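You operate a simulated robot arm through the tools that you are given. There is no shell and no other tool. Be economical: measure what you need, move in short steps, check, and stop when the job is done.

You run a simulated robot arm. Do the job below in one go: nothing can be reset, and whatever is moved stays where it is left.

Task
Dye the middle of the sample on the light box, light it and file it by its pinholes.
Fine: dauber from the pad and back; more than one hole means rework; lamp off; leave the other samples. Set down upright: wooden dauber. A coat counts when it lies all over at full strength: go over it till it gets no stronger.

Only the result counts: the job must be done as asked and must still hold three seconds after the hand-in. Knocking over, shifting, dropping, spilling or breaking anything else fails it.

Robot
A 7-joint arm with a two-finger parallel gripper, fixed in place. Base frame: the origin is at the foot of the arm, x ahead of it, y to its left, z up. Units: cm, degrees, N and s.
Its first joint turns from -66.0 to 66.0 degrees. Payload 2.4 kg.
The TCP is the grasp point between the finger pads, 3 cm short of the fingertips. In the tool frame z runs along the fingers and y along their closing line. Largest opening 9.4 cm; finger width 2.8, thickness 1; the body of the gripper, 5 by 9.6 cm, starts 5.5 cm behind the TCP.
Orientation is told as [roll, pitch, yaw] about the base's x, y, z axes, in that order, counted from this pose: with the fingers straight down and closing along the base's y, the tool's x points along the base's -x, its y along +y and its z along -z.

Tools
- The arm moves only by the tool drive_tool. Its argument "moves" is one flat list of numbers, 7 for each row, row after row: the gripper command, from -1 (shut) to 1 (fully open), values between in proportion, then the shift along the tool's x, y, z in units of 150 mm (1.0 is 150 mm), then the turn, a rotation vector about the tool's x, y, z in units of 120 degrees (1.0 is 120 degrees). In form: [claw, tx, ty, tz, wx, wy, wz, claw, tx, ty, tz, wx, wy, wz, ...]. A call has 1 to 12 rows; each row is the pose to reach, as a shift and turn from the pose commanded when the call began, along the tool's axes at that moment. A call with a number of a shift or a turn outside -1 to 1 is refused whole. A row lasts 0.2 s, in which the tool goes at most 5 cm and 8.6 degrees; a call with a longer step from one row to the next is refused whole, and so is a gripper value outside its range. Where a pose cannot be reached the arm comes as near as it can. A force on the tool above 40 N (or 10 N above the force at the start of the call, whichever is more), or a blocked arm, ends the call early, and 0.2 s more pass. The fingers move at their own pace (about 15.3 cm/s each) and stop on an object; they squeeze with about 29 N. The grip force told is the motor's: it shows also when the fingers shut on nothing. Time passes only in rows, and 0.2 s behind the last, so rows that repeat a pose let the fingers close. It gives the time, the measured TCP pose, the force on the tool (base axes), the opening and the grip force at its end, in the units of the frame above (readings bear some noise), with the torque about the TCP (base axes, N m) and any sound that the robot's microphone picked up.
- Cameras (640 x 400 px; columns grow to the right, rows downward): "scene" is fixed at [5.67, 50, 143.87]; the picture's right is [-0.47, -0.88, 0.00], its down [-0.54, 0.29, -0.79] and it looks along [0.70, -0.37, -0.61] (base axes); focal length 240 px, centre (320, 200). "wrist" rides on the gripper at [7.6, 1.4, -10.3] in the tool frame; the picture's right is [-0.18, 0.98, 0.00], its down [-0.75, -0.14, -0.64] and it looks along [-0.63, -0.12, 0.77] (tool axes); focal length 243 px, centre (320, 200). There is no depth. A picture from a camera that has moved, and an enlarged one, comes with that camera's place and axes in the base frame and with its lens.
- camera(camera): a new picture of that camera. It takes no simulated time.
- zoom(camera, box): a new picture of the part [left, top, right, bottom] of that camera's present view, enlarged. It takes no simulated time.
- close_job(): hands the job in; it is judged then, once.

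Go step by step. Nothing tells you positions but the pictures and the camera data: compare them with the known pose of the tool, close in by small moves and look again before you grip or let go. The budget is 120 turns and 64 pictures, counting those below and the enlarged ones. Unless the task says otherwise, let go and move clear before handing in, and close with one line.

The tools are called by a JSON object that holds its "op" and its "data". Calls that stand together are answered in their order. drive_tool: Moves the arm, as the interface text tells. Its arguments: {"type":"object","properties":{"moves":{"type":"array","items":{"type":"number"}}},"required":["moves"]} The other tools are called the same way: camera (camera) takes a picture; zoom (camera, box) takes an enlarged picture of a part of a camera's view; close_job () hands the job in.

At the start:

```text
t: 0.0
eef_pos: [31.3, 18.79, 121.67]
tool_rot: [0.1, 0.0, 0.0]
force: [0.7, -0.6, 0.7]
moment: [-0.02, -0.01, 0.0]
grip_width: 9.41
grasp_force: 0.0
```

scene: 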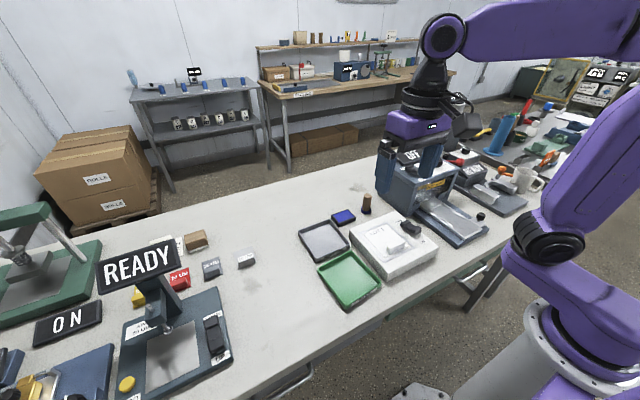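
wrist: 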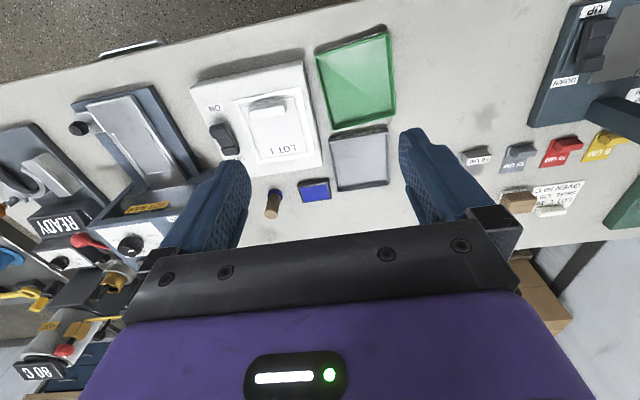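

I see a light box with a sample and a switch, a dauber beside a blue ink pad, and grey and green trays. I'll zoom in for details first.

{"op": "zoom", "data": {"camera": "scene", "box": [290, 180, 450, 310]}}

{"op": "zoom", "data": {"camera": "scene", "box": [100, 210, 280, 330]}}

{"op": "zoom", "data": {"camera": "wrist", "box": [180, 20, 420, 230]}}

{"op": "zoom", "data": {"camera": "wrist", "box": [450, 120, 640, 240]}}

```text
3.08 times, centred on (370, 245) of scene
camera zoom: at [5.67, 50.0, 143.87], right [-0.47, -0.88, 0.0], down [-0.54, 0.29, -0.79], along [0.7, -0.37, -0.61], focal length 740 px, centre (166, 62)
```

zoom: 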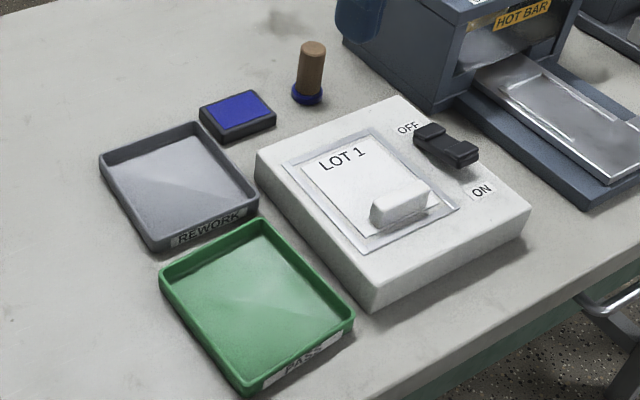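

```text
3.33 times, centred on (190, 270) of scene
camera zoom: at [5.67, 50.0, 143.87], right [-0.47, -0.88, 0.0], down [-0.54, 0.29, -0.79], along [0.7, -0.37, -0.61], focal length 802 px, centre (753, -33)
```

zoom: 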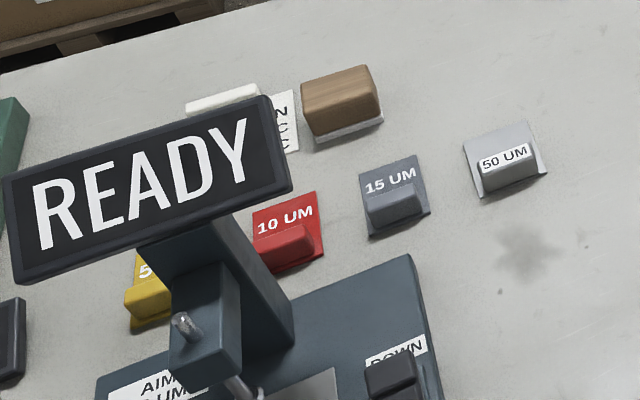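

```text
1.90 times, centred on (300, 125) of wrist
camera zoom: at [23.62, 20.26, 132.04], right [0.18, 0.98, 0.0], down [0.75, -0.14, 0.64], along [0.63, -0.12, -0.77], focal length 462 px, centre (358, 343)
```

zoom: 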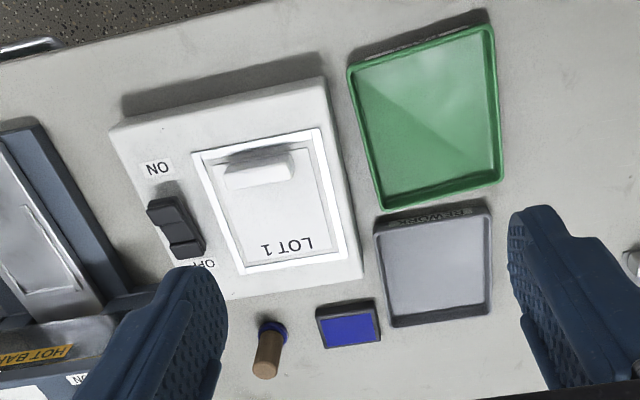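

```text
3.33 times, centred on (545, 180) of wrist
camera zoom: at [23.62, 20.26, 132.04], right [0.18, 0.98, 0.0], down [0.75, -0.14, 0.64], along [0.63, -0.12, -0.77], focal length 809 px, centre (-430, 267)
```

zoom: 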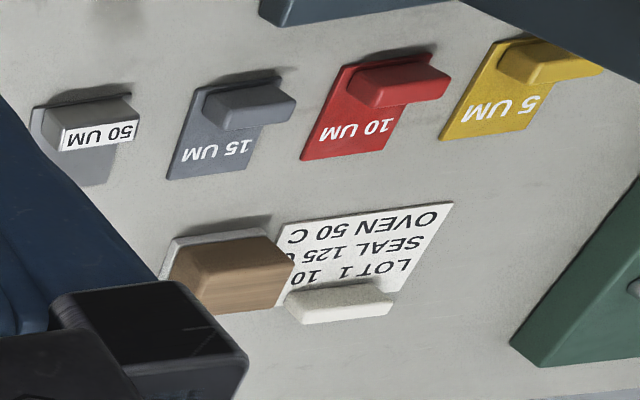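

The two cameras disagree about the positions if the table is at z=68. I'll move the tool by a known amount and use parallax to find the true height.

{"op": "drive_tool", "data": {"moves": [1, 0, -0.3, 0, 0, 0, 0, 1, 0, -0.6, 0, 0, 0, 0, 1, 0, -0.9, 0, 0, 0, 0, 1, -0.3, -0.9, 0, 0, 0, 0, 1, -0.3, -0.9, 0, 0, 0, 0]}}

{"op": "camera", "data": {"camera": "wrist"}}

{"op": "camera", "data": {"camera": "scene"}}

```text
t: 1.2
eef_pos: [35.71, 5.27, 121.65]
tool_rot: [0.0, -0.1, -0.1]
force: [-0.2, 0.0, 0.5]
moment: [-0.02, 0.02, -0.01]
grip_width: 9.41
grasp_force: 0.0
```

```text
57 pictures are left
camera wrist: at [28.19, 6.69, 132.08], right [0.18, 0.98, 0.0], down [0.75, -0.14, 0.64], along [0.63, -0.12, -0.77], focal length 243 px, centre (320, 200)
```

wrist: 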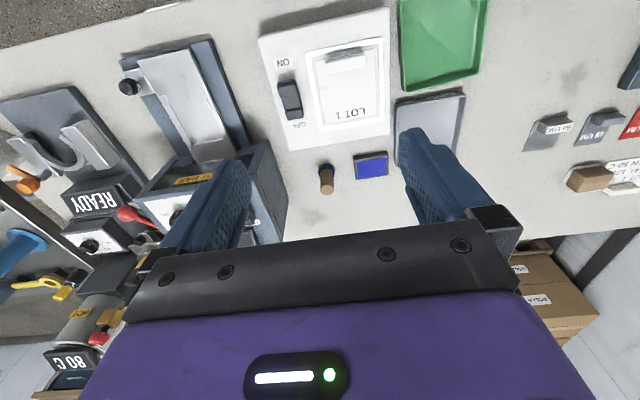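

```text
56 pictures are left
```

scene: 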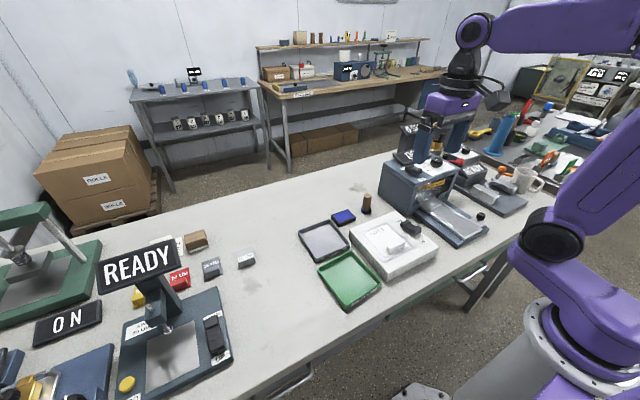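

Parallax puts the dauber foot near (58, 2.4), with the table around z≈84, not 68. I'll come down partway and measure again.

{"op": "drive_tool", "data": {"moves": [1, -0.2, 0, 0.25, 0, 0, 0, 1, -0.4, 0, 0.5, 0, 0, 0, 1, -0.5, 0, 0.75, 0, 0, 0, 1, -0.6, 0, 0.75, 0, 0, 0, 1, -0.6, 0, 0.75, 0, 0, 0]}}

{"op": "camera", "data": {"camera": "wrist"}}

{"op": "camera", "data": {"camera": "scene"}}

```text
t: 2.4
eef_pos: [44.69, 5.29, 110.5]
tool_rot: [0.1, 0.0, 0.0]
force: [-0.5, -0.2, -0.3]
moment: [0.0, 0.04, 0.04]
grip_width: 9.41
grasp_force: 0.0
```

```text
55 pictures are left
camera wrist: at [37.13, 6.74, 120.84], right [0.18, 0.98, 0.0], down [0.75, -0.14, 0.64], along [0.63, -0.12, -0.77], focal length 243 px, centre (320, 200)
```

wrist: 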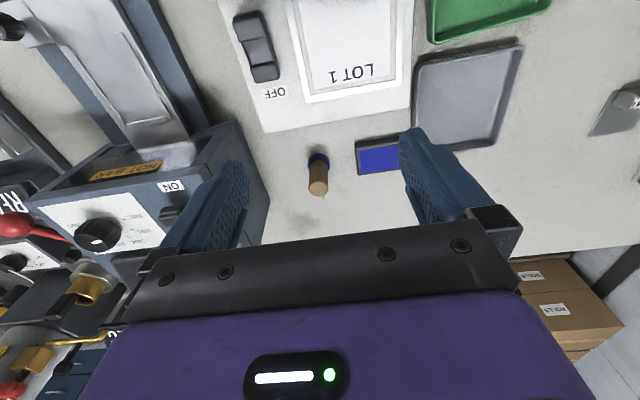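

```text
54 pictures are left
```

scene: 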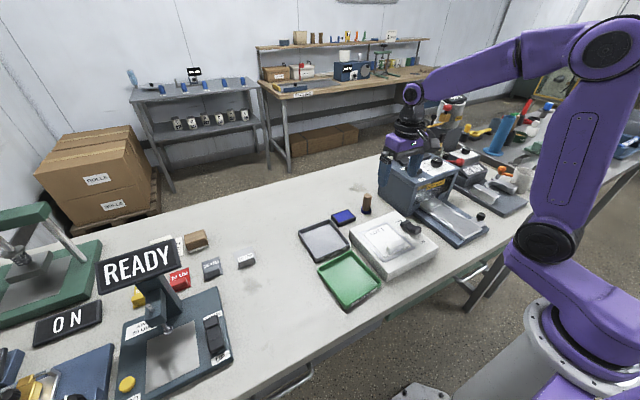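

The dauber is near (58, 2.4), with its top at z≈93. I'll move above it at a safe height and check the alignment.

{"op": "drive_tool", "data": {"moves": [1, -0.2, -0.06, 0.15, 0, 0, 0, 1, -0.4, -0.13, 0.3, 0, 0, 0, 1, -0.6, -0.193, 0.45, 0, 0, 0, 1, -0.75, -0.193, 0.5, 0, 0, 0, 1, -0.75, -0.193, 0.5, 0, 0, 0]}}

{"op": "camera", "data": {"camera": "wrist"}}

{"op": "zoom", "data": {"camera": "scene", "box": [300, 110, 500, 260]}}

```text
t: 3.6
eef_pos: [56.07, 2.47, 102.88]
tool_rot: [0.0, 0.0, 0.1]
force: [-0.4, -0.1, -0.1]
moment: [0.03, 0.02, 0.0]
grip_width: 9.4
grasp_force: 0.1
```

```text
53 pictures are left
camera wrist: at [48.49, 3.86, 113.26], right [0.18, 0.98, 0.0], down [0.75, -0.14, 0.64], along [0.63, -0.12, -0.77], focal length 243 px, centre (320, 200)
```

wrist: 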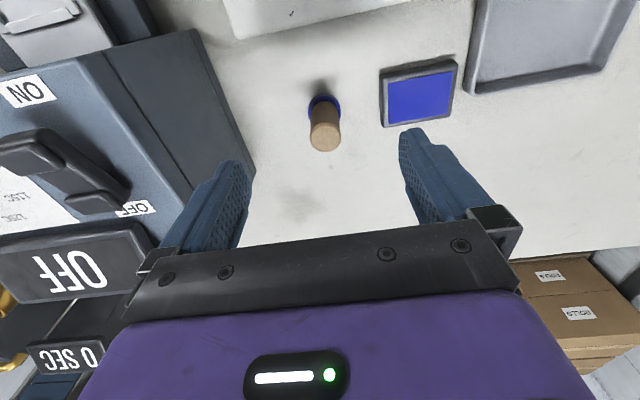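

```text
2.67 times, centred on (400, 185) of scene
camera zoom: at [5.67, 50.0, 143.87], right [-0.47, -0.88, 0.0], down [-0.54, 0.29, -0.79], along [0.7, -0.37, -0.61], focal length 641 px, centre (107, 240)
```

zoom: 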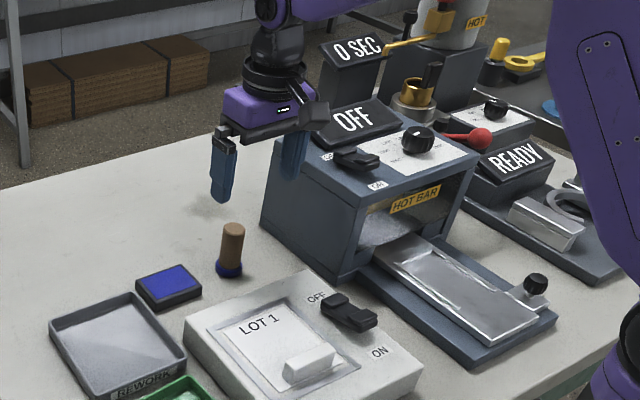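

The dauber is confirmed at (57.9, 2.4), z 84 to 93. I'll descend to z=90 and grip it.

{"op": "drive_tool", "data": {"moves": [1, -0.122, -0.005, 0.1, 0, 0, 0, 1, -0.122, -0.005, 0.35, 0, 0, 0, 1, -0.122, -0.005, 0.6, 0, 0, 0, 1, -0.122, -0.005, 0.75, 0, 0, 0, 1, -0.122, -0.005, 0.859, 0, 0, 0, 1, -0.122, -0.005, 0.859, 0, 0, 0]}}

{"op": "camera", "data": {"camera": "wrist"}}

{"op": "zoom", "data": {"camera": "scene", "box": [300, 150, 440, 260]}}

```text
t: 5.0
eef_pos: [57.87, 2.2, 90.08]
tool_rot: [0.0, 0.1, 0.0]
force: [-0.3, -0.4, -0.6]
moment: [0.0, 0.03, 0.01]
grip_width: 9.38
grasp_force: 0.1
```

```text
51 pictures are left
camera wrist: at [50.27, 3.79, 100.44], right [0.18, 0.98, 0.0], down [0.75, -0.14, 0.64], along [0.63, -0.12, -0.77], focal length 243 px, centre (320, 200)
```

wrist: 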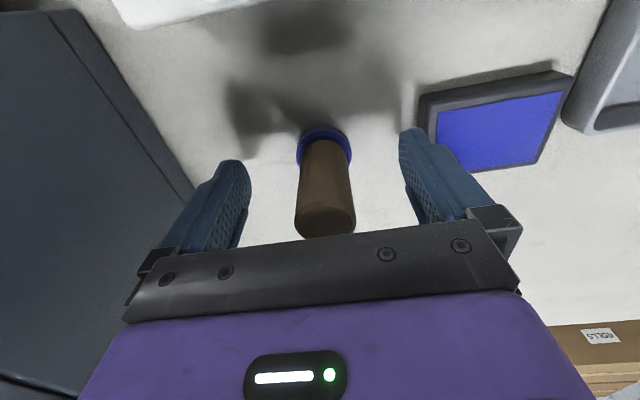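

```text
3.64 times, centred on (370, 205) of scene
camera zoom: at [5.67, 50.0, 143.87], right [-0.47, -0.88, 0.0], down [-0.54, 0.29, -0.79], along [0.7, -0.37, -0.61], focal length 875 px, centre (138, 182)
```

zoom: 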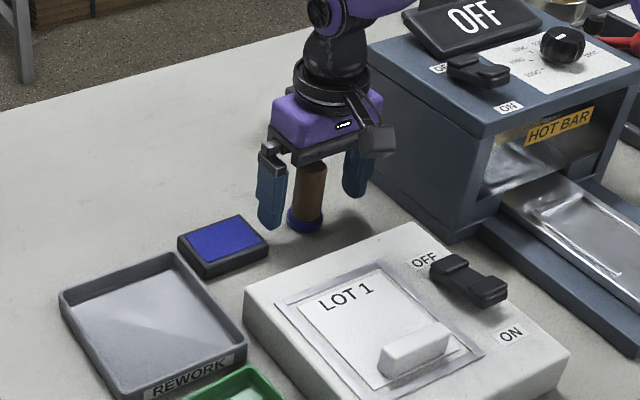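

The dauber is centred between the fingers, so I'm gripping it.

{"op": "drive_tool", "data": {"moves": [1, -0.02, 0.015, 0, 0, 0, 0, 0, -0.02, 0.015, 0, 0, 0, 0, -1, -0.02, 0.015, 0, 0, 0, 0, -1, -0.02, 0.015, 0, 0, 0, 0, -1, -0.02, 0.015, 0, 0, 0, 0]}}

```text
t: 6.2
eef_pos: [58.22, 2.5, 90.11]
tool_rot: [0.0, 0.0, 0.0]
force: [1.5, 0.1, 2.6]
moment: [0.05, 0.02, -0.03]
grip_width: 2.91
grasp_force: 28.7
```

Gripped at 2.9 cm. I'll lift it and move over near the ink pad.

{"op": "drive_tool", "data": {"moves": [-1, 0, 0, -0.15, 0, 0, 0, -1, 0, 0, -0.35, 0, 0, 0, -1, 0, 0.3, -0.4, 0, 0, 0, -1, 0, 0.6, -0.4, 0, 0, 0, -1, 0, 0.6, -0.4, 0, 0, 0]}}

{"op": "camera", "data": {"camera": "wrist"}}

{"op": "zoom", "data": {"camera": "scene", "box": [300, 150, 440, 260]}}

```text
t: 7.4
eef_pos: [58.12, 11.46, 95.94]
tool_rot: [0.0, 0.1, 0.0]
force: [-0.1, 0.3, -0.8]
moment: [-0.02, 0.02, 0.01]
grip_width: 2.93
grasp_force: 29.5
```

```text
49 pictures are left
camera wrist: at [50.62, 12.93, 106.37], right [0.19, 0.98, 0.0], down [0.75, -0.14, 0.64], along [0.63, -0.12, -0.77], focal length 243 px, centre (320, 200)
```

wrist: 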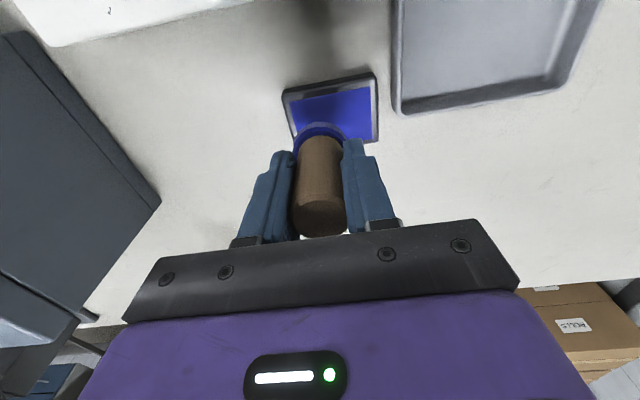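

```text
3.64 times, centred on (370, 205) of scene
camera zoom: at [5.67, 50.0, 143.87], right [-0.47, -0.88, 0.0], down [-0.54, 0.29, -0.79], along [0.7, -0.37, -0.61], focal length 875 px, centre (138, 182)
```

zoom: 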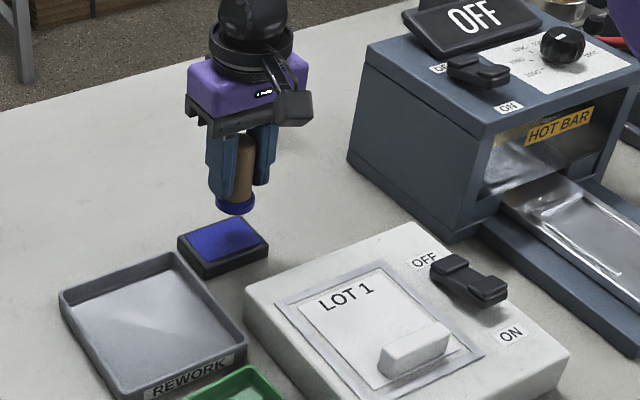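

The pad centre is about (58.7, 12.4). I'll align over it and lower onto it gently.

{"op": "drive_tool", "data": {"moves": [-1, -0.033, 0.06, 0, 0, 0, 0, -1, -0.033, 0.06, 0.12, 0, 0, 0, -1, -0.033, 0.06, 0.2, 0, 0, 0, -1, -0.033, 0.06, 0.24, 0, 0, 0, -1, -0.033, 0.06, 0.26, 0, 0, 0, -1, -0.033, 0.06, 0.27, 0, 0, 0]}}

{"op": "zoom", "data": {"camera": "scene", "box": [300, 150, 440, 260]}}

```text
t: 8.8
eef_pos: [58.7, 12.38, 92.05]
tool_rot: [0.0, 0.0, 0.0]
force: [0.5, -0.1, -0.5]
moment: [0.02, -0.02, 0.01]
grip_width: 2.91
grasp_force: 28.9
```

```text
3.64 times, centred on (370, 205) of scene
camera zoom: at [5.67, 50.0, 143.87], right [-0.47, -0.88, 0.0], down [-0.54, 0.29, -0.79], along [0.7, -0.37, -0.61], focal length 875 px, centre (138, 182)
```

zoom: 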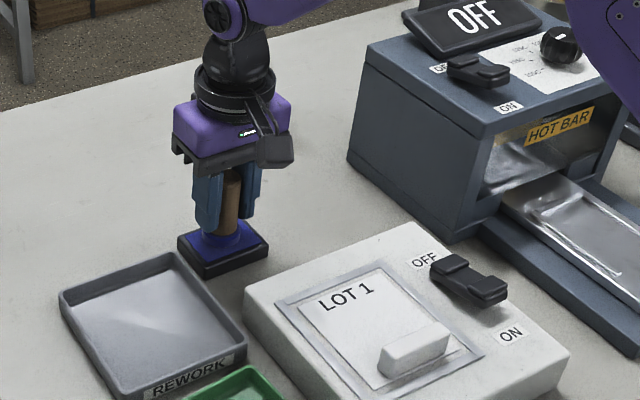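

Well centred over the pad but not touching yet. I'll creep down further.

{"op": "drive_tool", "data": {"moves": [-1, 0, 0, 0.007, 0, 0, 0, -1, 0, 0, 0.014, 0, 0, 0, -1, 0, 0, 0.021, 0, 0, 0, -1, 0, 0, 0.028, 0, 0, 0, -1, 0, 0, 0.035, 0, 0, 0, -1, 0, 0, 0.042, 0, 0, 0]}}

```text
t: 10.2
eef_pos: [58.72, 12.53, 91.56]
tool_rot: [0.1, -0.4, 0.0]
force: [5.6, -0.4, 25.5]
moment: [-0.15, -0.22, 0.0]
grip_width: 2.92
grasp_force: 28.9
```

Firm contact with the pad. I'll lift off and go above the light box to look.

{"op": "drive_tool", "data": {"moves": [-1, 0, 0, -0.1, 0, 0, 0, -1, 0, 0, -0.35, 0, 0, 0, -1, 0.1, -0.1, -0.6, 0, 0, 0, -1, 0.4, -0.2, -0.65, 0, 0, 0, -1, 0.7, -0.3, -0.65, 0, 0, 0, -1, 0.95, -0.3, -0.65, 0, 0, 0, -1, 0.95, -0.3, -0.65, 0, 0, 0]}}

{"op": "camera", "data": {"camera": "wrist"}}

{"op": "zoom", "data": {"camera": "scene", "box": [300, 150, 440, 260]}}

```text
t: 11.8
eef_pos: [44.33, 7.9, 101.23]
tool_rot: [0.0, 0.0, 0.0]
force: [0.8, -0.2, -1.2]
moment: [0.03, 0.0, 0.0]
grip_width: 2.92
grasp_force: 29.3
```

```text
46 pictures are left
camera wrist: at [36.67, 9.39, 111.55], right [0.18, 0.98, 0.0], down [0.75, -0.14, 0.64], along [0.63, -0.12, -0.77], focal length 243 px, centre (320, 200)
```

wrist: 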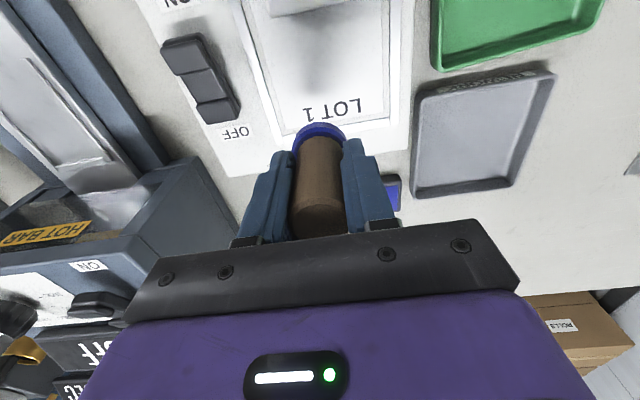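

```text
3.64 times, centred on (370, 205) of scene
camera zoom: at [5.67, 50.0, 143.87], right [-0.47, -0.88, 0.0], down [-0.54, 0.29, -0.79], along [0.7, -0.37, -0.61], focal length 875 px, centre (138, 182)
```

zoom: 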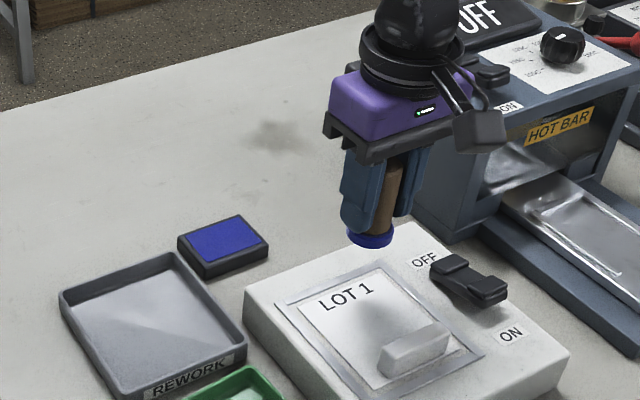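

The film spans roughly x 36.5 to 47.3 and y 2.7 to 12.4 at z≈88.3, so its middle is near (42, 7.5). I'll back up to see all of it.

{"op": "drive_tool", "data": {"moves": [-1, 0.2, 0, -0.1, 0, 0, 0, -1, 0.5, 0, -0.1, 0, 0, 0, -1, 0.75, 0, -0.1, 0, 0, 0, -1, 0.9, 0, -0.1, 0, 0, 0, -1, 0.9, 0, -0.1, 0, 0, 0]}}

{"op": "camera", "data": {"camera": "wrist"}}

```text
t: 13.0
eef_pos: [30.74, 8.01, 102.58]
tool_rot: [0.0, 0.0, 0.0]
force: [-0.5, 0.3, -0.1]
moment: [-0.01, 0.0, -0.01]
grip_width: 2.9
grasp_force: 29.1
```

```text
44 pictures are left
camera wrist: at [23.15, 9.45, 113.04], right [0.18, 0.98, 0.0], down [0.75, -0.14, 0.64], along [0.63, -0.12, -0.77], focal length 243 px, centre (320, 200)
```

wrist: 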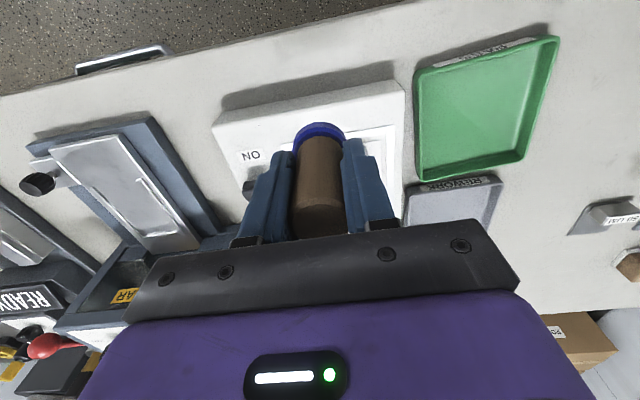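

The dauber blocks that view, so I'll go above the estimated middle, low but not touching, and check it in the scene view.

{"op": "drive_tool", "data": {"moves": [-1, -0.3, 0, 0, 0, 0, 0, -1, -0.6, 0, 0, 0, 0, 0, -1, -0.72, -0.01, 0.1, 0, 0, 0, -1, -0.72, -0.01, 0.3, 0, 0, 0, -1, -0.72, -0.01, 0.42, 0, 0, 0, -1, -0.72, -0.01, 0.42, 0, 0, 0]}}

{"op": "zoom", "data": {"camera": "scene", "box": [345, 190, 445, 270]}}

{"op": "camera", "data": {"camera": "wrist"}}

```text
t: 14.4
eef_pos: [41.56, 7.88, 96.3]
tool_rot: [0.0, 0.0, 0.0]
force: [-0.1, -0.3, -0.3]
moment: [-0.02, 0.0, 0.0]
grip_width: 2.89
grasp_force: 29.7
```

```text
5.00 times, centred on (395, 230) of scene
camera zoom: at [5.67, 50.0, 143.87], right [-0.47, -0.88, 0.0], down [-0.54, 0.29, -0.79], along [0.7, -0.37, -0.61], focal length 1203 px, centre (-55, 50)
```

zoom: 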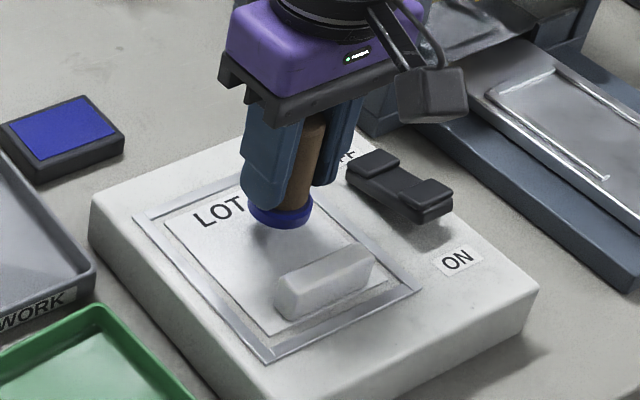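

```text
42 pictures are left
camera wrist: at [34.06, 9.28, 106.62], right [0.18, 0.98, 0.0], down [0.75, -0.14, 0.64], along [0.63, -0.12, -0.77], focal length 243 px, centre (320, 200)
```

wrist: 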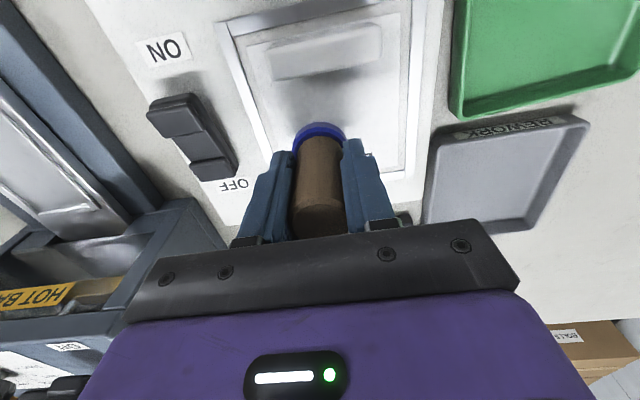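

Using the dauber as reference, the film's middle is about (40.5, 8.9), which clears the tab. I'll shift there and press down gently.

{"op": "drive_tool", "data": {"moves": [-1, 0.067, 0.067, 0, 0, 0, 0, -1, 0.067, 0.067, 0.05, 0, 0, 0, -1, 0.067, 0.067, 0.09, 0, 0, 0, -1, 0.067, 0.067, 0.1, 0, 0, 0, -1, 0.067, 0.067, 0.1, 0, 0, 0]}}

{"op": "zoom", "data": {"camera": "scene", "box": [345, 190, 445, 270]}}

```text
t: 15.6
eef_pos: [40.58, 8.94, 94.83]
tool_rot: [0.0, 0.1, 0.0]
force: [-0.2, -0.2, -1.0]
moment: [-0.01, 0.03, 0.02]
grip_width: 2.9
grasp_force: 28.9
```

```text
5.00 times, centred on (395, 230) of scene
camera zoom: at [5.67, 50.0, 143.87], right [-0.47, -0.88, 0.0], down [-0.54, 0.29, -0.79], along [0.7, -0.37, -0.61], focal length 1203 px, centre (-55, 50)
```

zoom: 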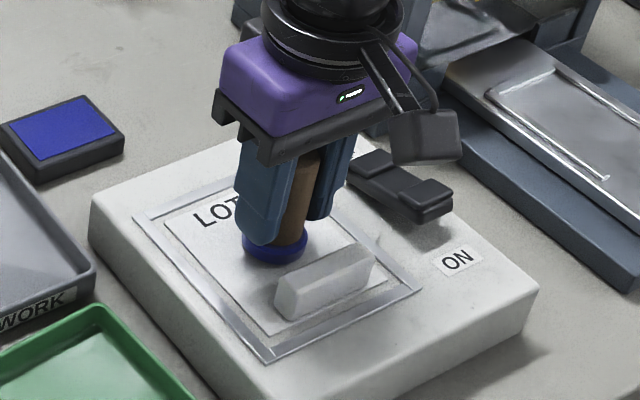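

Centred just above the film. Pressing down.

{"op": "drive_tool", "data": {"moves": [-1, 0, 0, 0.01, 0, 0, 0, -1, 0, 0, 0.02, 0, 0, 0, -1, 0, 0, 0.027, 0, 0, 0, -1, 0, 0, 0.034, 0, 0, 0, -1, 0, 0, 0.034, 0, 0, 0]}}

```text
t: 16.8
eef_pos: [40.75, 8.78, 94.34]
tool_rot: [0.1, -0.3, -0.1]
force: [0.7, -1.7, 22.8]
moment: [-0.18, -0.2, -0.05]
grip_width: 2.9
grasp_force: 29.4
```

Contact at about 23 N. I'll lift straight up and look.

{"op": "drive_tool", "data": {"moves": [-1, 0, 0, -0.1, 0, 0, 0, -1, 0, 0, -0.35, 0, 0, 0, -1, -0.3, 0, -0.45, 0, 0, 0, -1, -0.5, 0, -0.45, 0, 0, 0, -1, -0.5, 0, -0.45, 0, 0, 0]}}

{"op": "zoom", "data": {"camera": "scene", "box": [345, 190, 445, 270]}}

{"op": "camera", "data": {"camera": "wrist"}}

```text
t: 18.0
eef_pos: [48.23, 8.63, 101.06]
tool_rot: [0.0, 0.0, -0.1]
force: [-0.7, 0.2, -0.2]
moment: [-0.02, 0.01, -0.02]
grip_width: 2.9
grasp_force: 28.9
```

```text
5.00 times, centred on (395, 230) of scene
camera zoom: at [5.68, 50.0, 143.87], right [-0.47, -0.88, 0.0], down [-0.54, 0.29, -0.79], along [0.7, -0.37, -0.61], focal length 1203 px, centre (-55, 50)
```

zoom: 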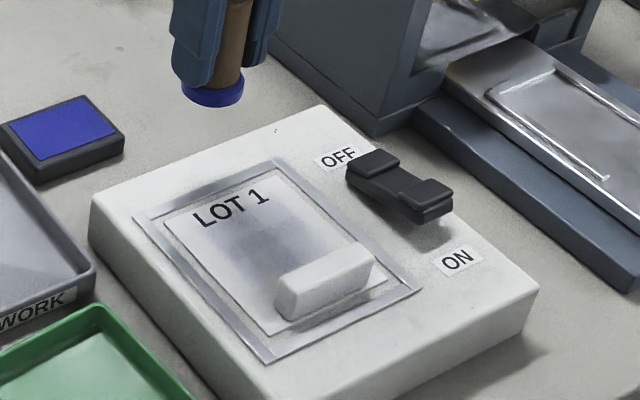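

```text
39 pictures are left
camera wrist: at [40.61, 10.16, 111.42], right [0.18, 0.98, 0.0], down [0.75, -0.14, 0.64], along [0.63, -0.12, -0.77], focal length 243 px, centre (320, 200)
```

wrist: 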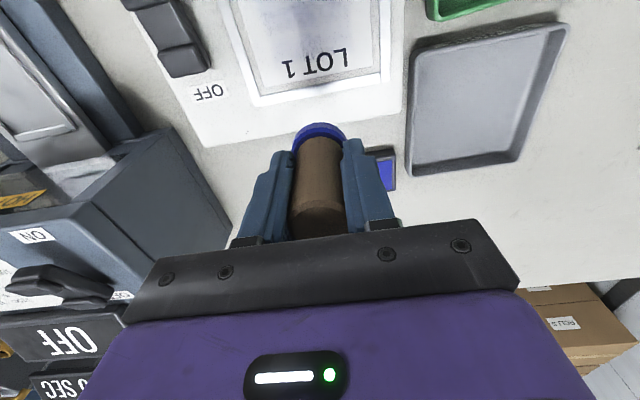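

There's a faint blue coat on the film. I'll press again several times in the same place to build it up.

{"op": "drive_tool", "data": {"moves": [-1, 0.3, 0.01, 0, 0, 0, 0, -1, 0.5, 0.01, 0.1, 0, 0, 0, -1, 0.5, 0.01, 0.35, 0, 0, 0, -1, 0.5, 0.01, 0.44, 0, 0, 0, -1, 0.5, 0.01, 0.45, 0, 0, 0, -1, 0.5, 0.01, 0.4, 0, 0, 0, -1, 0.5, 0.01, 0.44, 0, 0, 0, -1, 0.5, 0.01, 0.45, 0, 0, 0, -1, 0.5, 0.01, 0.4, 0, 0, 0, -1, 0.5, 0.01, 0.44, 0, 0, 0, -1, 0.5, 0.01, 0.45, 0, 0, 0, -1, 0.5, 0.01, 0.3, 0, 0, 0]}}

{"op": "drive_tool", "data": {"moves": [-1, 0, 0, -0.2, 0, 0, 0, -1, -0.3, 0, -0.3, 0, 0, 0, -1, -0.5, 0, -0.3, 0, 0, 0, -1, -0.5, 0, -0.3, 0, 0, 0]}}

{"op": "zoom", "data": {"camera": "scene", "box": [345, 190, 445, 270]}}

```text
t: 20.6
eef_pos: [40.63, 8.92, 96.59]
tool_rot: [0.0, 0.0, 0.0]
force: [0.3, 0.0, -1.7]
moment: [0.01, 0.0, 0.0]
grip_width: 2.94
grasp_force: 28.9
```

```text
t: 21.6
eef_pos: [48.17, 9.07, 101.1]
tool_rot: [0.1, 0.1, 0.0]
force: [-0.2, -0.9, 0.3]
moment: [-0.03, 0.01, 0.01]
grip_width: 2.95
grasp_force: 28.8
```

```text
5.00 times, centred on (395, 230) of scene
camera zoom: at [5.68, 50.0, 143.87], right [-0.47, -0.88, 0.0], down [-0.54, 0.29, -0.79], along [0.7, -0.37, -0.61], focal length 1203 px, centre (-55, 50)
```

zoom: 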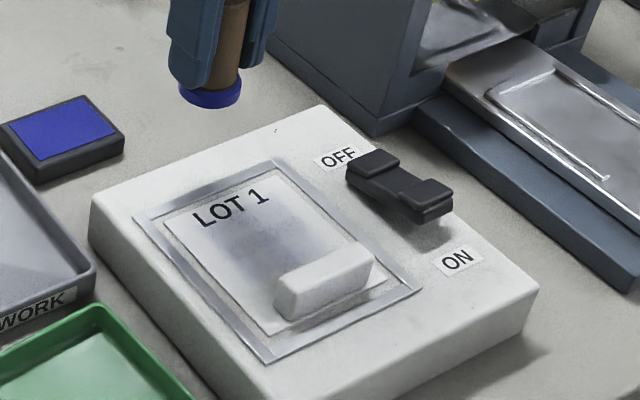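

I can't judge the change from here, so I'll get a better wrist view of the film.

{"op": "drive_tool", "data": {"moves": [-1, 0, 0, -0.2, 0, 0, 0, -1, 0.15, 0.2, -0.35, 0, 0, 0, -1, 0.15, 0.2, -0.35, 0, 0, 0]}}

{"op": "zoom", "data": {"camera": "wrist", "box": [200, 0, 400, 125]}}

```text
t: 22.4
eef_pos: [46.02, 12.07, 106.38]
tool_rot: [0.1, -0.1, 0.0]
force: [-0.4, -0.3, -0.2]
moment: [0.01, -0.03, 0.01]
grip_width: 2.92
grasp_force: 29.9
```

```text
3.20 times, centred on (300, 62) of wrist
camera zoom: at [38.29, 13.44, 116.78], right [0.18, 0.98, 0.0], down [0.75, -0.14, 0.64], along [0.63, -0.12, -0.77], focal length 776 px, centre (384, 640)
```

zoom: 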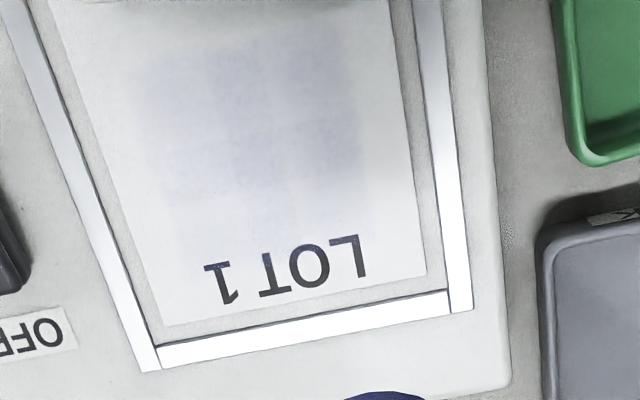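

{"op": "zoom", "data": {"camera": "wrist", "box": [230, 5, 330, 85]}}

```text
5.00 times, centred on (280, 45) of wrist
camera zoom: at [38.29, 13.44, 116.78], right [0.18, 0.98, 0.0], down [0.75, -0.14, 0.64], along [0.63, -0.12, -0.77], focal length 1213 px, centre (520, 975)
```

zoom: 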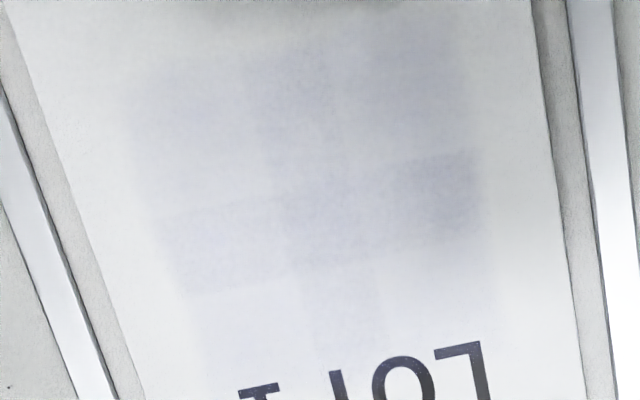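

The coat area is a 3×3 grid of patches, each at a different faint strength, so I need to work over the whole grid. I'll re-ink first.

{"op": "drive_tool", "data": {"moves": [-1, -0.3, 0.01, 0, 0, 0, 0, -1, -0.6, 0.02, 0.1, 0, 0, 0, -1, -0.845, 0.02, 0.3, 0, 0, 0, -1, -0.845, 0.02, 0.6, 0, 0, 0, -1, -0.845, 0.02, 0.85, 0, 0, 0, -1, -0.845, 0.02, 0.96, 0, 0, 0, -1, -0.845, 0.02, 0.985, 0, 0, 0, -1, -0.845, 0.02, 0.992, 0, 0, 0, -1, -0.845, 0.02, 0.992, 0, 0, 0]}}

```text
t: 24.4
eef_pos: [58.61, 12.23, 91.54]
tool_rot: [0.0, -0.1, 0.0]
force: [0.6, -0.2, -0.3]
moment: [0.04, -0.03, 0.02]
grip_width: 2.91
grasp_force: 28.9
```

No contact at this height, so the dauber may have slid up slightly in the grip. I'll press a little further.

{"op": "drive_tool", "data": {"moves": [-1, 0, 0, 0.01, 0, 0, 0, -1, 0, 0, 0.02, 0, 0, 0, -1, 0, 0, 0.03, 0, 0, 0, -1, 0, 0, 0.03, 0, 0, 0]}}

```text
t: 25.4
eef_pos: [58.67, 12.15, 91.16]
tool_rot: [0.1, -0.3, 0.0]
force: [0.3, -0.8, 26.7]
moment: [-0.09, -0.23, -0.02]
grip_width: 2.95
grasp_force: 29.1
```

Good contact. Now back to the film at the middle cell, measuring the contact height again.

{"op": "drive_tool", "data": {"moves": [-1, 0, 0, -0.2, 0, 0, 0, -1, 0, 0, -0.5, 0, 0, 0, -1, 0.3, -0.1, -0.55, 0, 0, 0, -1, 0.6, -0.22, -0.55, 0, 0, 0, -1, 0.9, -0.22, -0.55, 0, 0, 0, -1, 0.9, -0.22, -0.55, 0, 0, 0]}}

{"op": "drive_tool", "data": {"moves": [-1, 0.27, 0, 0, 0, 0, 0, -1, 0.27, 0, 0.15, 0, 0, 0, -1, 0.27, 0, 0.3, 0, 0, 0, -1, 0.27, 0, 0.34, 0, 0, 0, -1, 0.27, 0, 0.355, 0, 0, 0, -1, 0.27, 0, 0.36, 0, 0, 0]}}

```text
t: 26.8
eef_pos: [44.82, 9.1, 99.32]
tool_rot: [0.0, 0.0, 0.1]
force: [-0.2, -0.8, -0.4]
moment: [0.01, 0.04, -0.04]
grip_width: 2.93
grasp_force: 29.1
```

```text
t: 28.2
eef_pos: [41.21, 9.01, 93.97]
tool_rot: [0.2, -0.2, 0.0]
force: [-2.7, -1.5, 32.6]
moment: [-0.08, -0.12, 0.01]
grip_width: 2.92
grasp_force: 28.9
```

That was a strong contact. I'll lift and view the effect to learn how far each press reaches.

{"op": "drive_tool", "data": {"moves": [-1, 0, 0, -0.2, 0, 0, 0, -1, 0, 0.1, -0.5, 0, 0, 0, -1, -0.2, 0.2, -0.8, 0, 0, 0, -1, -0.3, 0.2, -0.83, 0, 0, 0, -1, -0.3, 0.2, -0.83, 0, 0, 0]}}

{"op": "zoom", "data": {"camera": "wrist", "box": [230, 5, 330, 85]}}

```text
refused: row 3 steps farther than a row can; nothing moved
```

```text
5.00 times, centred on (280, 45) of wrist
camera zoom: at [33.49, 10.43, 104.26], right [0.18, 0.98, 0.0], down [0.75, -0.14, 0.64], along [0.63, -0.12, -0.76], focal length 1213 px, centre (520, 975)
```

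zoom: 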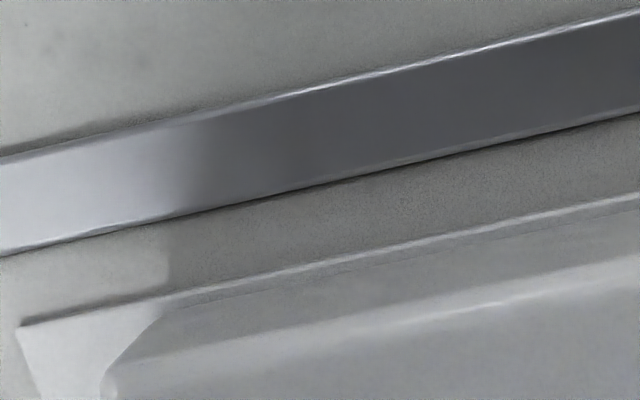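

{"op": "drive_tool", "data": {"moves": [-1, 0, 0, -0.2, 0, 0, 0, -1, 0, 0.1, -0.45, 0, 0, 0, -1, -0.15, 0.2, -0.68, 0, 0, 0, -1, -0.33, 0.2, -0.83, 0, 0, 0, -1, -0.33, 0.2, -0.83, 0, 0, 0]}}

{"op": "zoom", "data": {"camera": "wrist", "box": [220, 0, 340, 96]}}

```text
t: 29.4
eef_pos: [46.07, 11.92, 106.27]
tool_rot: [0.0, 0.0, 0.0]
force: [-0.3, -1.6, -0.7]
moment: [-0.03, -0.01, -0.05]
grip_width: 2.91
grasp_force: 28.8
```

```text
4.17 times, centred on (280, 48) of wrist
camera zoom: at [38.34, 13.37, 116.61], right [0.18, 0.98, 0.0], down [0.75, -0.14, 0.64], along [0.63, -0.12, -0.77], focal length 1011 px, centre (487, 833)
```

zoom: 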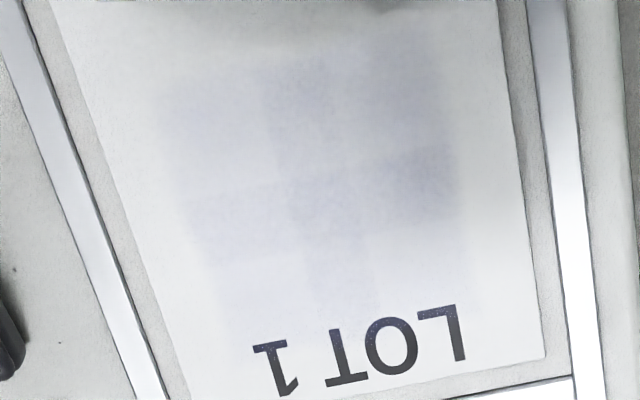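

It's getting stronger, but the row by LOT 1 and the low-y column lag behind. I'll dab a pattern of spots centred around (42, 8.5).

{"op": "drive_tool", "data": {"moves": [-1, 0.1, -0.1, 0.2, 0, 0, 0, -1, 0.2, -0.228, 0.4, 0, 0, 0, -1, 0.271, -0.228, 0.6, 0, 0, 0, -1, 0.271, -0.228, 0.738, 0, 0, 0, -1, 0.271, -0.228, 0.738, 0, 0, 0]}}

{"op": "drive_tool", "data": {"moves": [-1, -0.093, -0.147, 0.03, 0, 0, 0, -1, -0.093, -0.147, 0.083, 0, 0, 0, -1, -0.093, -0.147, 0.083, 0, 0, 0, -1, -0.093, 0, 0.03, 0, 0, 0, -1, -0.093, 0, 0.083, 0, 0, 0, -1, -0.093, 0, 0.083, 0, 0, 0, -1, -0.093, 0.147, 0.03, 0, 0, 0, -1, -0.093, 0.147, 0.083, 0, 0, 0, -1, -0.093, 0.147, 0.083, 0, 0, 0]}}

```text
t: 30.6
eef_pos: [41.92, 8.45, 95.25]
tool_rot: [-0.1, 0.0, 0.0]
force: [-0.5, 0.5, -0.4]
moment: [-0.01, -0.03, 0.01]
grip_width: 2.9
grasp_force: 29.3
```

```text
t: 32.6
eef_pos: [43.19, 10.78, 93.99]
tool_rot: [-0.1, 0.0, 0.0]
force: [-2.4, 0.8, 12.2]
moment: [0.02, -0.15, -0.01]
grip_width: 2.95
grasp_force: 28.9
```

Contact confirmed. Continuing with the next rows.

{"op": "drive_tool", "data": {"moves": [-1, 0.093, 0, -0.05, 0, 0, 0, -1, 0.093, 0, 0.004, 0, 0, 0, -1, 0.093, 0, 0.004, 0, 0, 0, -1, 0.093, -0.147, -0.05, 0, 0, 0, -1, 0.093, -0.147, 0.004, 0, 0, 0, -1, 0.093, -0.147, 0.004, 0, 0, 0, -1, 0.093, -0.294, -0.05, 0, 0, 0, -1, 0.093, -0.294, 0.004, 0, 0, 0, -1, 0.093, -0.294, 0.004, 0, 0, 0]}}

{"op": "drive_tool", "data": {"moves": [-1, 0.093, 0, -0.05, 0, 0, 0, -1, 0.093, 0, 0.004, 0, 0, 0, -1, 0.093, 0, 0.004, 0, 0, 0, -1, 0.093, 0.147, -0.05, 0, 0, 0, -1, 0.093, 0.147, 0.004, 0, 0, 0, -1, 0.093, 0.147, 0.004, 0, 0, 0, -1, 0.093, 0.294, -0.05, 0, 0, 0, -1, 0.093, 0.294, 0.004, 0, 0, 0, -1, 0.093, 0.294, 0.004, 0, 0, 0]}}

{"op": "drive_tool", "data": {"moves": [-1, 0, 0, -0.2, 0, 0, 0, -1, -0.1, 0, -0.45, 0, 0, 0, -1, -0.25, 0.07, -0.68, 0, 0, 0, -1, -0.36, 0.07, -0.82, 0, 0, 0, -1, -0.36, 0.07, -0.82, 0, 0, 0]}}

{"op": "zoom", "data": {"camera": "wrist", "box": [220, 0, 340, 96]}}

```text
t: 34.6
eef_pos: [41.9, 6.33, 93.91]
tool_rot: [0.1, -0.1, 0.0]
force: [-3.2, -0.2, 15.8]
moment: [-0.03, -0.02, -0.01]
grip_width: 2.94
grasp_force: 28.4
```

```text
t: 36.6
eef_pos: [40.57, 10.8, 93.88]
tool_rot: [0.1, -0.2, 0.0]
force: [-4.3, -0.5, 30.9]
moment: [-0.1, -0.04, 0.0]
grip_width: 2.91
grasp_force: 28.9
```

```text
t: 37.8
eef_pos: [45.86, 11.88, 106.2]
tool_rot: [0.0, 0.2, 0.1]
force: [0.8, -0.2, -0.2]
moment: [0.0, 0.01, 0.01]
grip_width: 2.94
grasp_force: 29.3
```

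```text
4.17 times, centred on (280, 48) of wrist
camera zoom: at [38.19, 13.3, 116.56], right [0.18, 0.98, 0.0], down [0.75, -0.14, 0.64], along [0.63, -0.12, -0.77], focal length 1011 px, centre (487, 833)
```

zoom: 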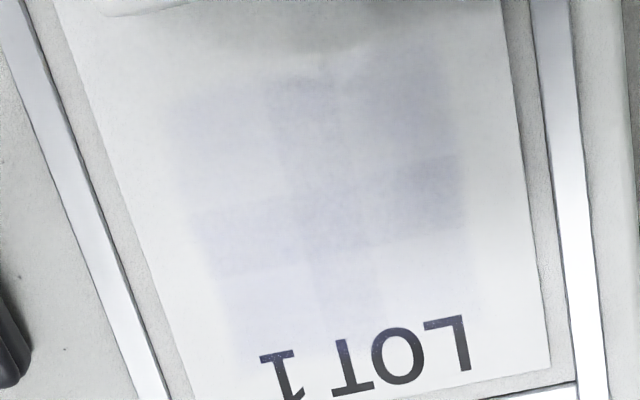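

The coat is building slowly and the ink may be running out. I'll re-ink and do another pass.

{"op": "drive_tool", "data": {"moves": [-1, -0.3, 0.01, 0, 0, 0, 0, -1, -0.6, 0.03, 0.1, 0, 0, 0, -1, -0.847, 0.03, 0.3, 0, 0, 0, -1, -0.847, 0.03, 0.6, 0, 0, 0, -1, -0.847, 0.03, 0.85, 0, 0, 0, -1, -0.847, 0.03, 0.95, 0, 0, 0, -1, -0.847, 0.03, 0.95, 0, 0, 0]}}

{"op": "drive_tool", "data": {"moves": [-1, 0, 0, 0.03, 0, 0, 0, -1, 0, 0, 0.04, 0, 0, 0, -1, 0, 0, 0.05, 0, 0, 0, -1, 0, 0, 0.058, 0, 0, 0, -1, 0, 0, 0.058, 0, 0, 0]}}

```text
t: 39.4
eef_pos: [58.67, 12.12, 91.86]
tool_rot: [0.0, 0.0, 0.0]
force: [-0.4, 0.9, -0.6]
moment: [0.02, 0.02, 0.03]
grip_width: 2.95
grasp_force: 28.8
```

```text
t: 40.6
eef_pos: [58.7, 12.28, 91.01]
tool_rot: [0.0, -0.1, -0.1]
force: [-0.3, -0.1, 0.5]
moment: [-0.02, -0.01, 0.02]
grip_width: 2.94
grasp_force: 29.4
```

{"op": "drive_tool", "data": {"moves": [-1, 0, 0, 0.008, 0, 0, 0, -1, 0, 0, 0.016, 0, 0, 0, -1, 0, 0, 0.022, 0, 0, 0, -1, 0, 0, 0.022, 0, 0, 0]}}

```text
t: 41.5
eef_pos: [58.8, 12.22, 91.16]
tool_rot: [0.1, -0.3, -0.1]
force: [-0.5, -0.5, 7.7]
moment: [-0.02, -0.11, 0.0]
grip_width: 2.93
grasp_force: 29.5
stopped in row 4: the force on the tool passed its limit (the readings are from after the stop); the commanded pose is now the measured one
```

Re-inked. Back to the film for the low-y column, then the middle one, then the high-y one.

{"op": "drive_tool", "data": {"moves": [-1, 0, 0, -0.2, 0, 0, 0, -1, 0.1, 0, -0.467, 0, 0, 0, -1, 0.4, -0.1, -0.467, 0, 0, 0, -1, 0.7, -0.248, -0.467, 0, 0, 0, -1, 0.987, -0.248, -0.467, 0, 0, 0, -1, 0.987, -0.248, -0.467, 0, 0, 0]}}

{"op": "drive_tool", "data": {"moves": [-1, 0.04, -0.147, 0.1, 0, 0, 0, -1, 0.04, -0.147, 0.24, 0, 0, 0, -1, 0.04, -0.147, 0.282, 0, 0, 0, -1, 0.04, -0.147, 0.282, 0, 0, 0, -1, 0.133, -0.147, 0.23, 0, 0, 0, -1, 0.133, -0.147, 0.282, 0, 0, 0, -1, 0.133, -0.147, 0.282, 0, 0, 0, -1, 0.22, -0.147, 0.23, 0, 0, 0, -1, 0.22, -0.147, 0.282, 0, 0, 0, -1, 0.22, -0.147, 0.282, 0, 0, 0]}}

```text
refused: row 4 steps farther than a row can; nothing moved
```

```text
t: 41.9
eef_pos: [58.81, 12.04, 91.13]
tool_rot: [0.5, -1.3, 0.5]
force: [-1.1, -1.1, 7.3]
moment: [-0.17, 0.06, -0.05]
grip_width: 2.93
grasp_force: 29.4
stopped in row 1: the force on the tool passed its limit (the readings are from after the stop); the commanded pose is now the measured one
```

That second call ran from the pad because the first was refused. The arm pushed into the pad and stopped at the force limit. I'll lift, level the tool and look for any harm.

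{"op": "drive_tool", "data": {"moves": [-1, 0, 0, -0.1, 0, 0, 0, -1, 0, 0, -0.3, 0.004, 0.011, 0.004, -1, 0, 0, -0.5, 0.004, 0.011, 0.004, -1, 0, 0, -0.5, 0.004, 0.011, 0.004]}}

{"op": "camera", "data": {"camera": "wrist"}}

{"op": "zoom", "data": {"camera": "scene", "box": [300, 150, 440, 260]}}

```text
t: 42.9
eef_pos: [58.61, 11.88, 98.49]
tool_rot: [0.0, 0.2, -0.1]
force: [-0.3, 0.2, -0.5]
moment: [0.0, -0.02, 0.03]
grip_width: 2.97
grasp_force: 29.4
```

```text
32 pictures are left
camera wrist: at [51.07, 13.43, 108.76], right [0.19, 0.98, 0.0], down [0.76, -0.14, 0.64], along [0.63, -0.12, -0.77], focal length 243 px, centre (320, 200)
```

wrist: 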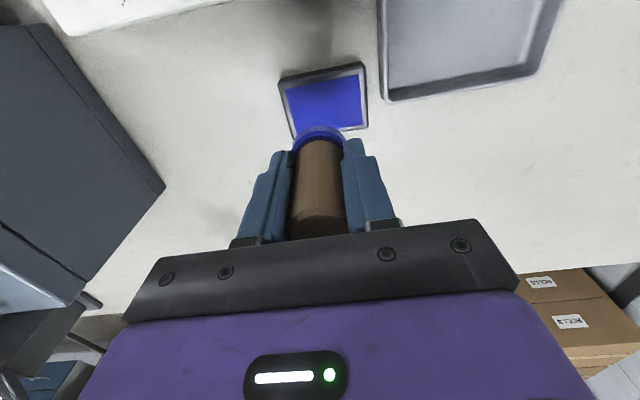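

```text
3.64 times, centred on (370, 205) of scene
camera zoom: at [5.67, 50.0, 143.87], right [-0.47, -0.88, 0.0], down [-0.54, 0.29, -0.79], along [0.7, -0.37, -0.61], focal length 875 px, centre (138, 182)
```

zoom: 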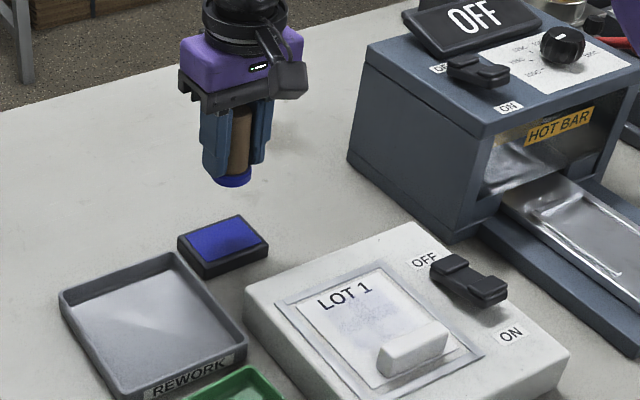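

The pad hasn't moved, though the dauber has slid up a bit in the fingers. I'll go over the film and find the contact height again gently.

{"op": "drive_tool", "data": {"moves": [-1, 0.3, -0.1, 0, 0, 0, 0, -1, 0.6, -0.2, 0, 0, 0, 0, -1, 0.9, -0.37, 0, 0, 0, 0, -1, 0.987, -0.37, 0, 0, 0, 0, -1, 0.987, -0.37, 0, 0, 0, 0]}}

```text
refused: row 3 steps farther than a row can; nothing moved
```

{"op": "drive_tool", "data": {"moves": [-1, 0.28, -0.1, 0, 0, 0, 0, -1, 0.56, -0.2, 0, 0, 0, 0, -1, 0.8, -0.3, 0, 0, 0, 0, -1, 0.987, -0.37, 0, 0, 0, 0, -1, 0.987, -0.37, 0, 0, 0, 0]}}

```text
t: 44.1
eef_pos: [43.85, 6.59, 98.31]
tool_rot: [0.0, 0.1, -0.1]
force: [0.3, 0.7, -0.5]
moment: [0.02, -0.01, -0.01]
grip_width: 2.97
grasp_force: 29.5
```

{"op": "drive_tool", "data": {"moves": [-1, 0.03, 0, 0.15, 0, 0, 0, -1, 0.03, 0, 0.25, 0, 0, 0, -1, 0.03, 0, 0.27, 0, 0, 0, -1, 0.03, 0, 0.28, 0, 0, 0, -1, 0.03, 0, 0.285, 0, 0, 0, -1, 0.03, 0, 0.29, 0, 0, 0]}}

```text
t: 45.5
eef_pos: [43.55, 6.39, 94.14]
tool_rot: [0.0, 0.1, -0.2]
force: [-0.8, 0.8, -0.8]
moment: [-0.01, 0.02, 0.01]
grip_width: 2.94
grasp_force: 28.4
```

{"op": "drive_tool", "data": {"moves": [-1, 0, 0, 0.01, 0, 0, 0, -1, 0, 0, 0.02, 0, 0, 0, -1, 0, 0, 0.03, 0, 0, 0, -1, 0, 0, 0.036, 0, 0, 0]}}

```text
t: 46.2
eef_pos: [43.35, 6.52, 93.92]
tool_rot: [0.1, 0.0, 0.0]
force: [-4.9, -0.5, 16.2]
moment: [-0.03, 0.08, 0.0]
grip_width: 2.93
grasp_force: 29.2
stopped in row 3: the force on the tool passed its limit (the readings are from after the stop); the commanded pose is now the measured one
```

Contact is at about 93.95, so I'll do the next spots with light presses.

{"op": "drive_tool", "data": {"moves": [-1, 0.093, 0, -0.04, 0, 0, 0, -1, 0.093, 0, 0, 0, 0, 0, -1, 0.093, 0, 0.001, 0, 0, 0, -1, 0.18, 0, -0.04, 0, 0, 0, -1, 0.18, 0, 0, 0, 0, 0, -1, 0.18, 0, 0.001, 0, 0, 0, -1, 0.18, 0.147, -0.04, 0, 0, 0, -1, 0.18, 0.147, 0, 0, 0, 0, -1, 0.18, 0.147, 0.001, 0, 0, 0]}}

{"op": "drive_tool", "data": {"moves": [-1, 0, 0, -0.2, 0, 0, 0, -1, -0.1, 0.1, -0.45, 0, 0, 0, -1, -0.25, 0.22, -0.65, 0, 0, 0, -1, -0.35, 0.22, -0.81, 0, 0, 0, -1, -0.35, 0.22, -0.81, 0, 0, 0]}}

{"op": "zoom", "data": {"camera": "wrist", "box": [220, 0, 340, 96]}}

```text
t: 48.2
eef_pos: [40.88, 8.71, 93.94]
tool_rot: [0.2, -0.1, 0.0]
force: [-2.0, 0.3, 14.4]
moment: [0.02, -0.06, 0.01]
grip_width: 2.93
grasp_force: 29.1
```

```text
t: 49.4
eef_pos: [46.02, 12.03, 106.1]
tool_rot: [0.0, 0.0, -0.1]
force: [0.3, -0.8, -0.7]
moment: [-0.01, 0.0, 0.01]
grip_width: 2.94
grasp_force: 28.5
```

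```text
4.17 times, centred on (280, 48) of wrist
camera zoom: at [38.38, 13.49, 116.42], right [0.19, 0.98, 0.0], down [0.75, -0.14, 0.64], along [0.63, -0.12, -0.77], focal length 1011 px, centre (487, 833)
```

zoom: 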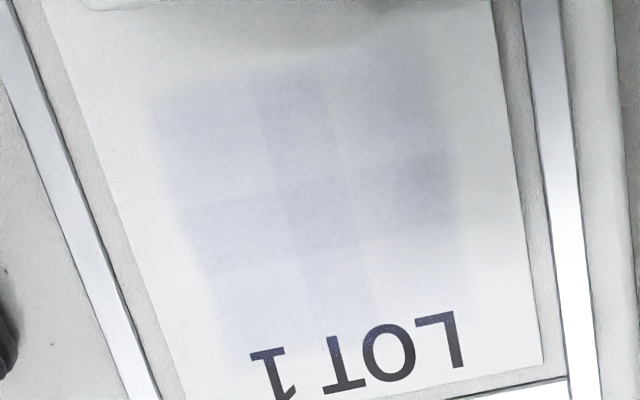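

The low-y column is now clearly stronger. Next are the high-y column and the row near LOT 1.

{"op": "drive_tool", "data": {"moves": [-1, 0.1, -0.08, 0.25, 0, 0, 0, -1, 0.188, -0.08, 0.5, 0, 0, 0, -1, 0.188, -0.08, 0.74, 0, 0, 0, -1, 0.188, -0.08, 0.79, 0, 0, 0, -1, 0.188, -0.08, 0.81, 0, 0, 0, -1, 0.188, -0.08, 0.814, 0, 0, 0]}}

```text
t: 50.8
eef_pos: [43.31, 10.76, 93.92]
tool_rot: [0.1, -0.2, -0.1]
force: [-5.1, -2.9, 33.7]
moment: [-0.2, 0.03, 0.0]
grip_width: 2.95
grasp_force: 28.6
```

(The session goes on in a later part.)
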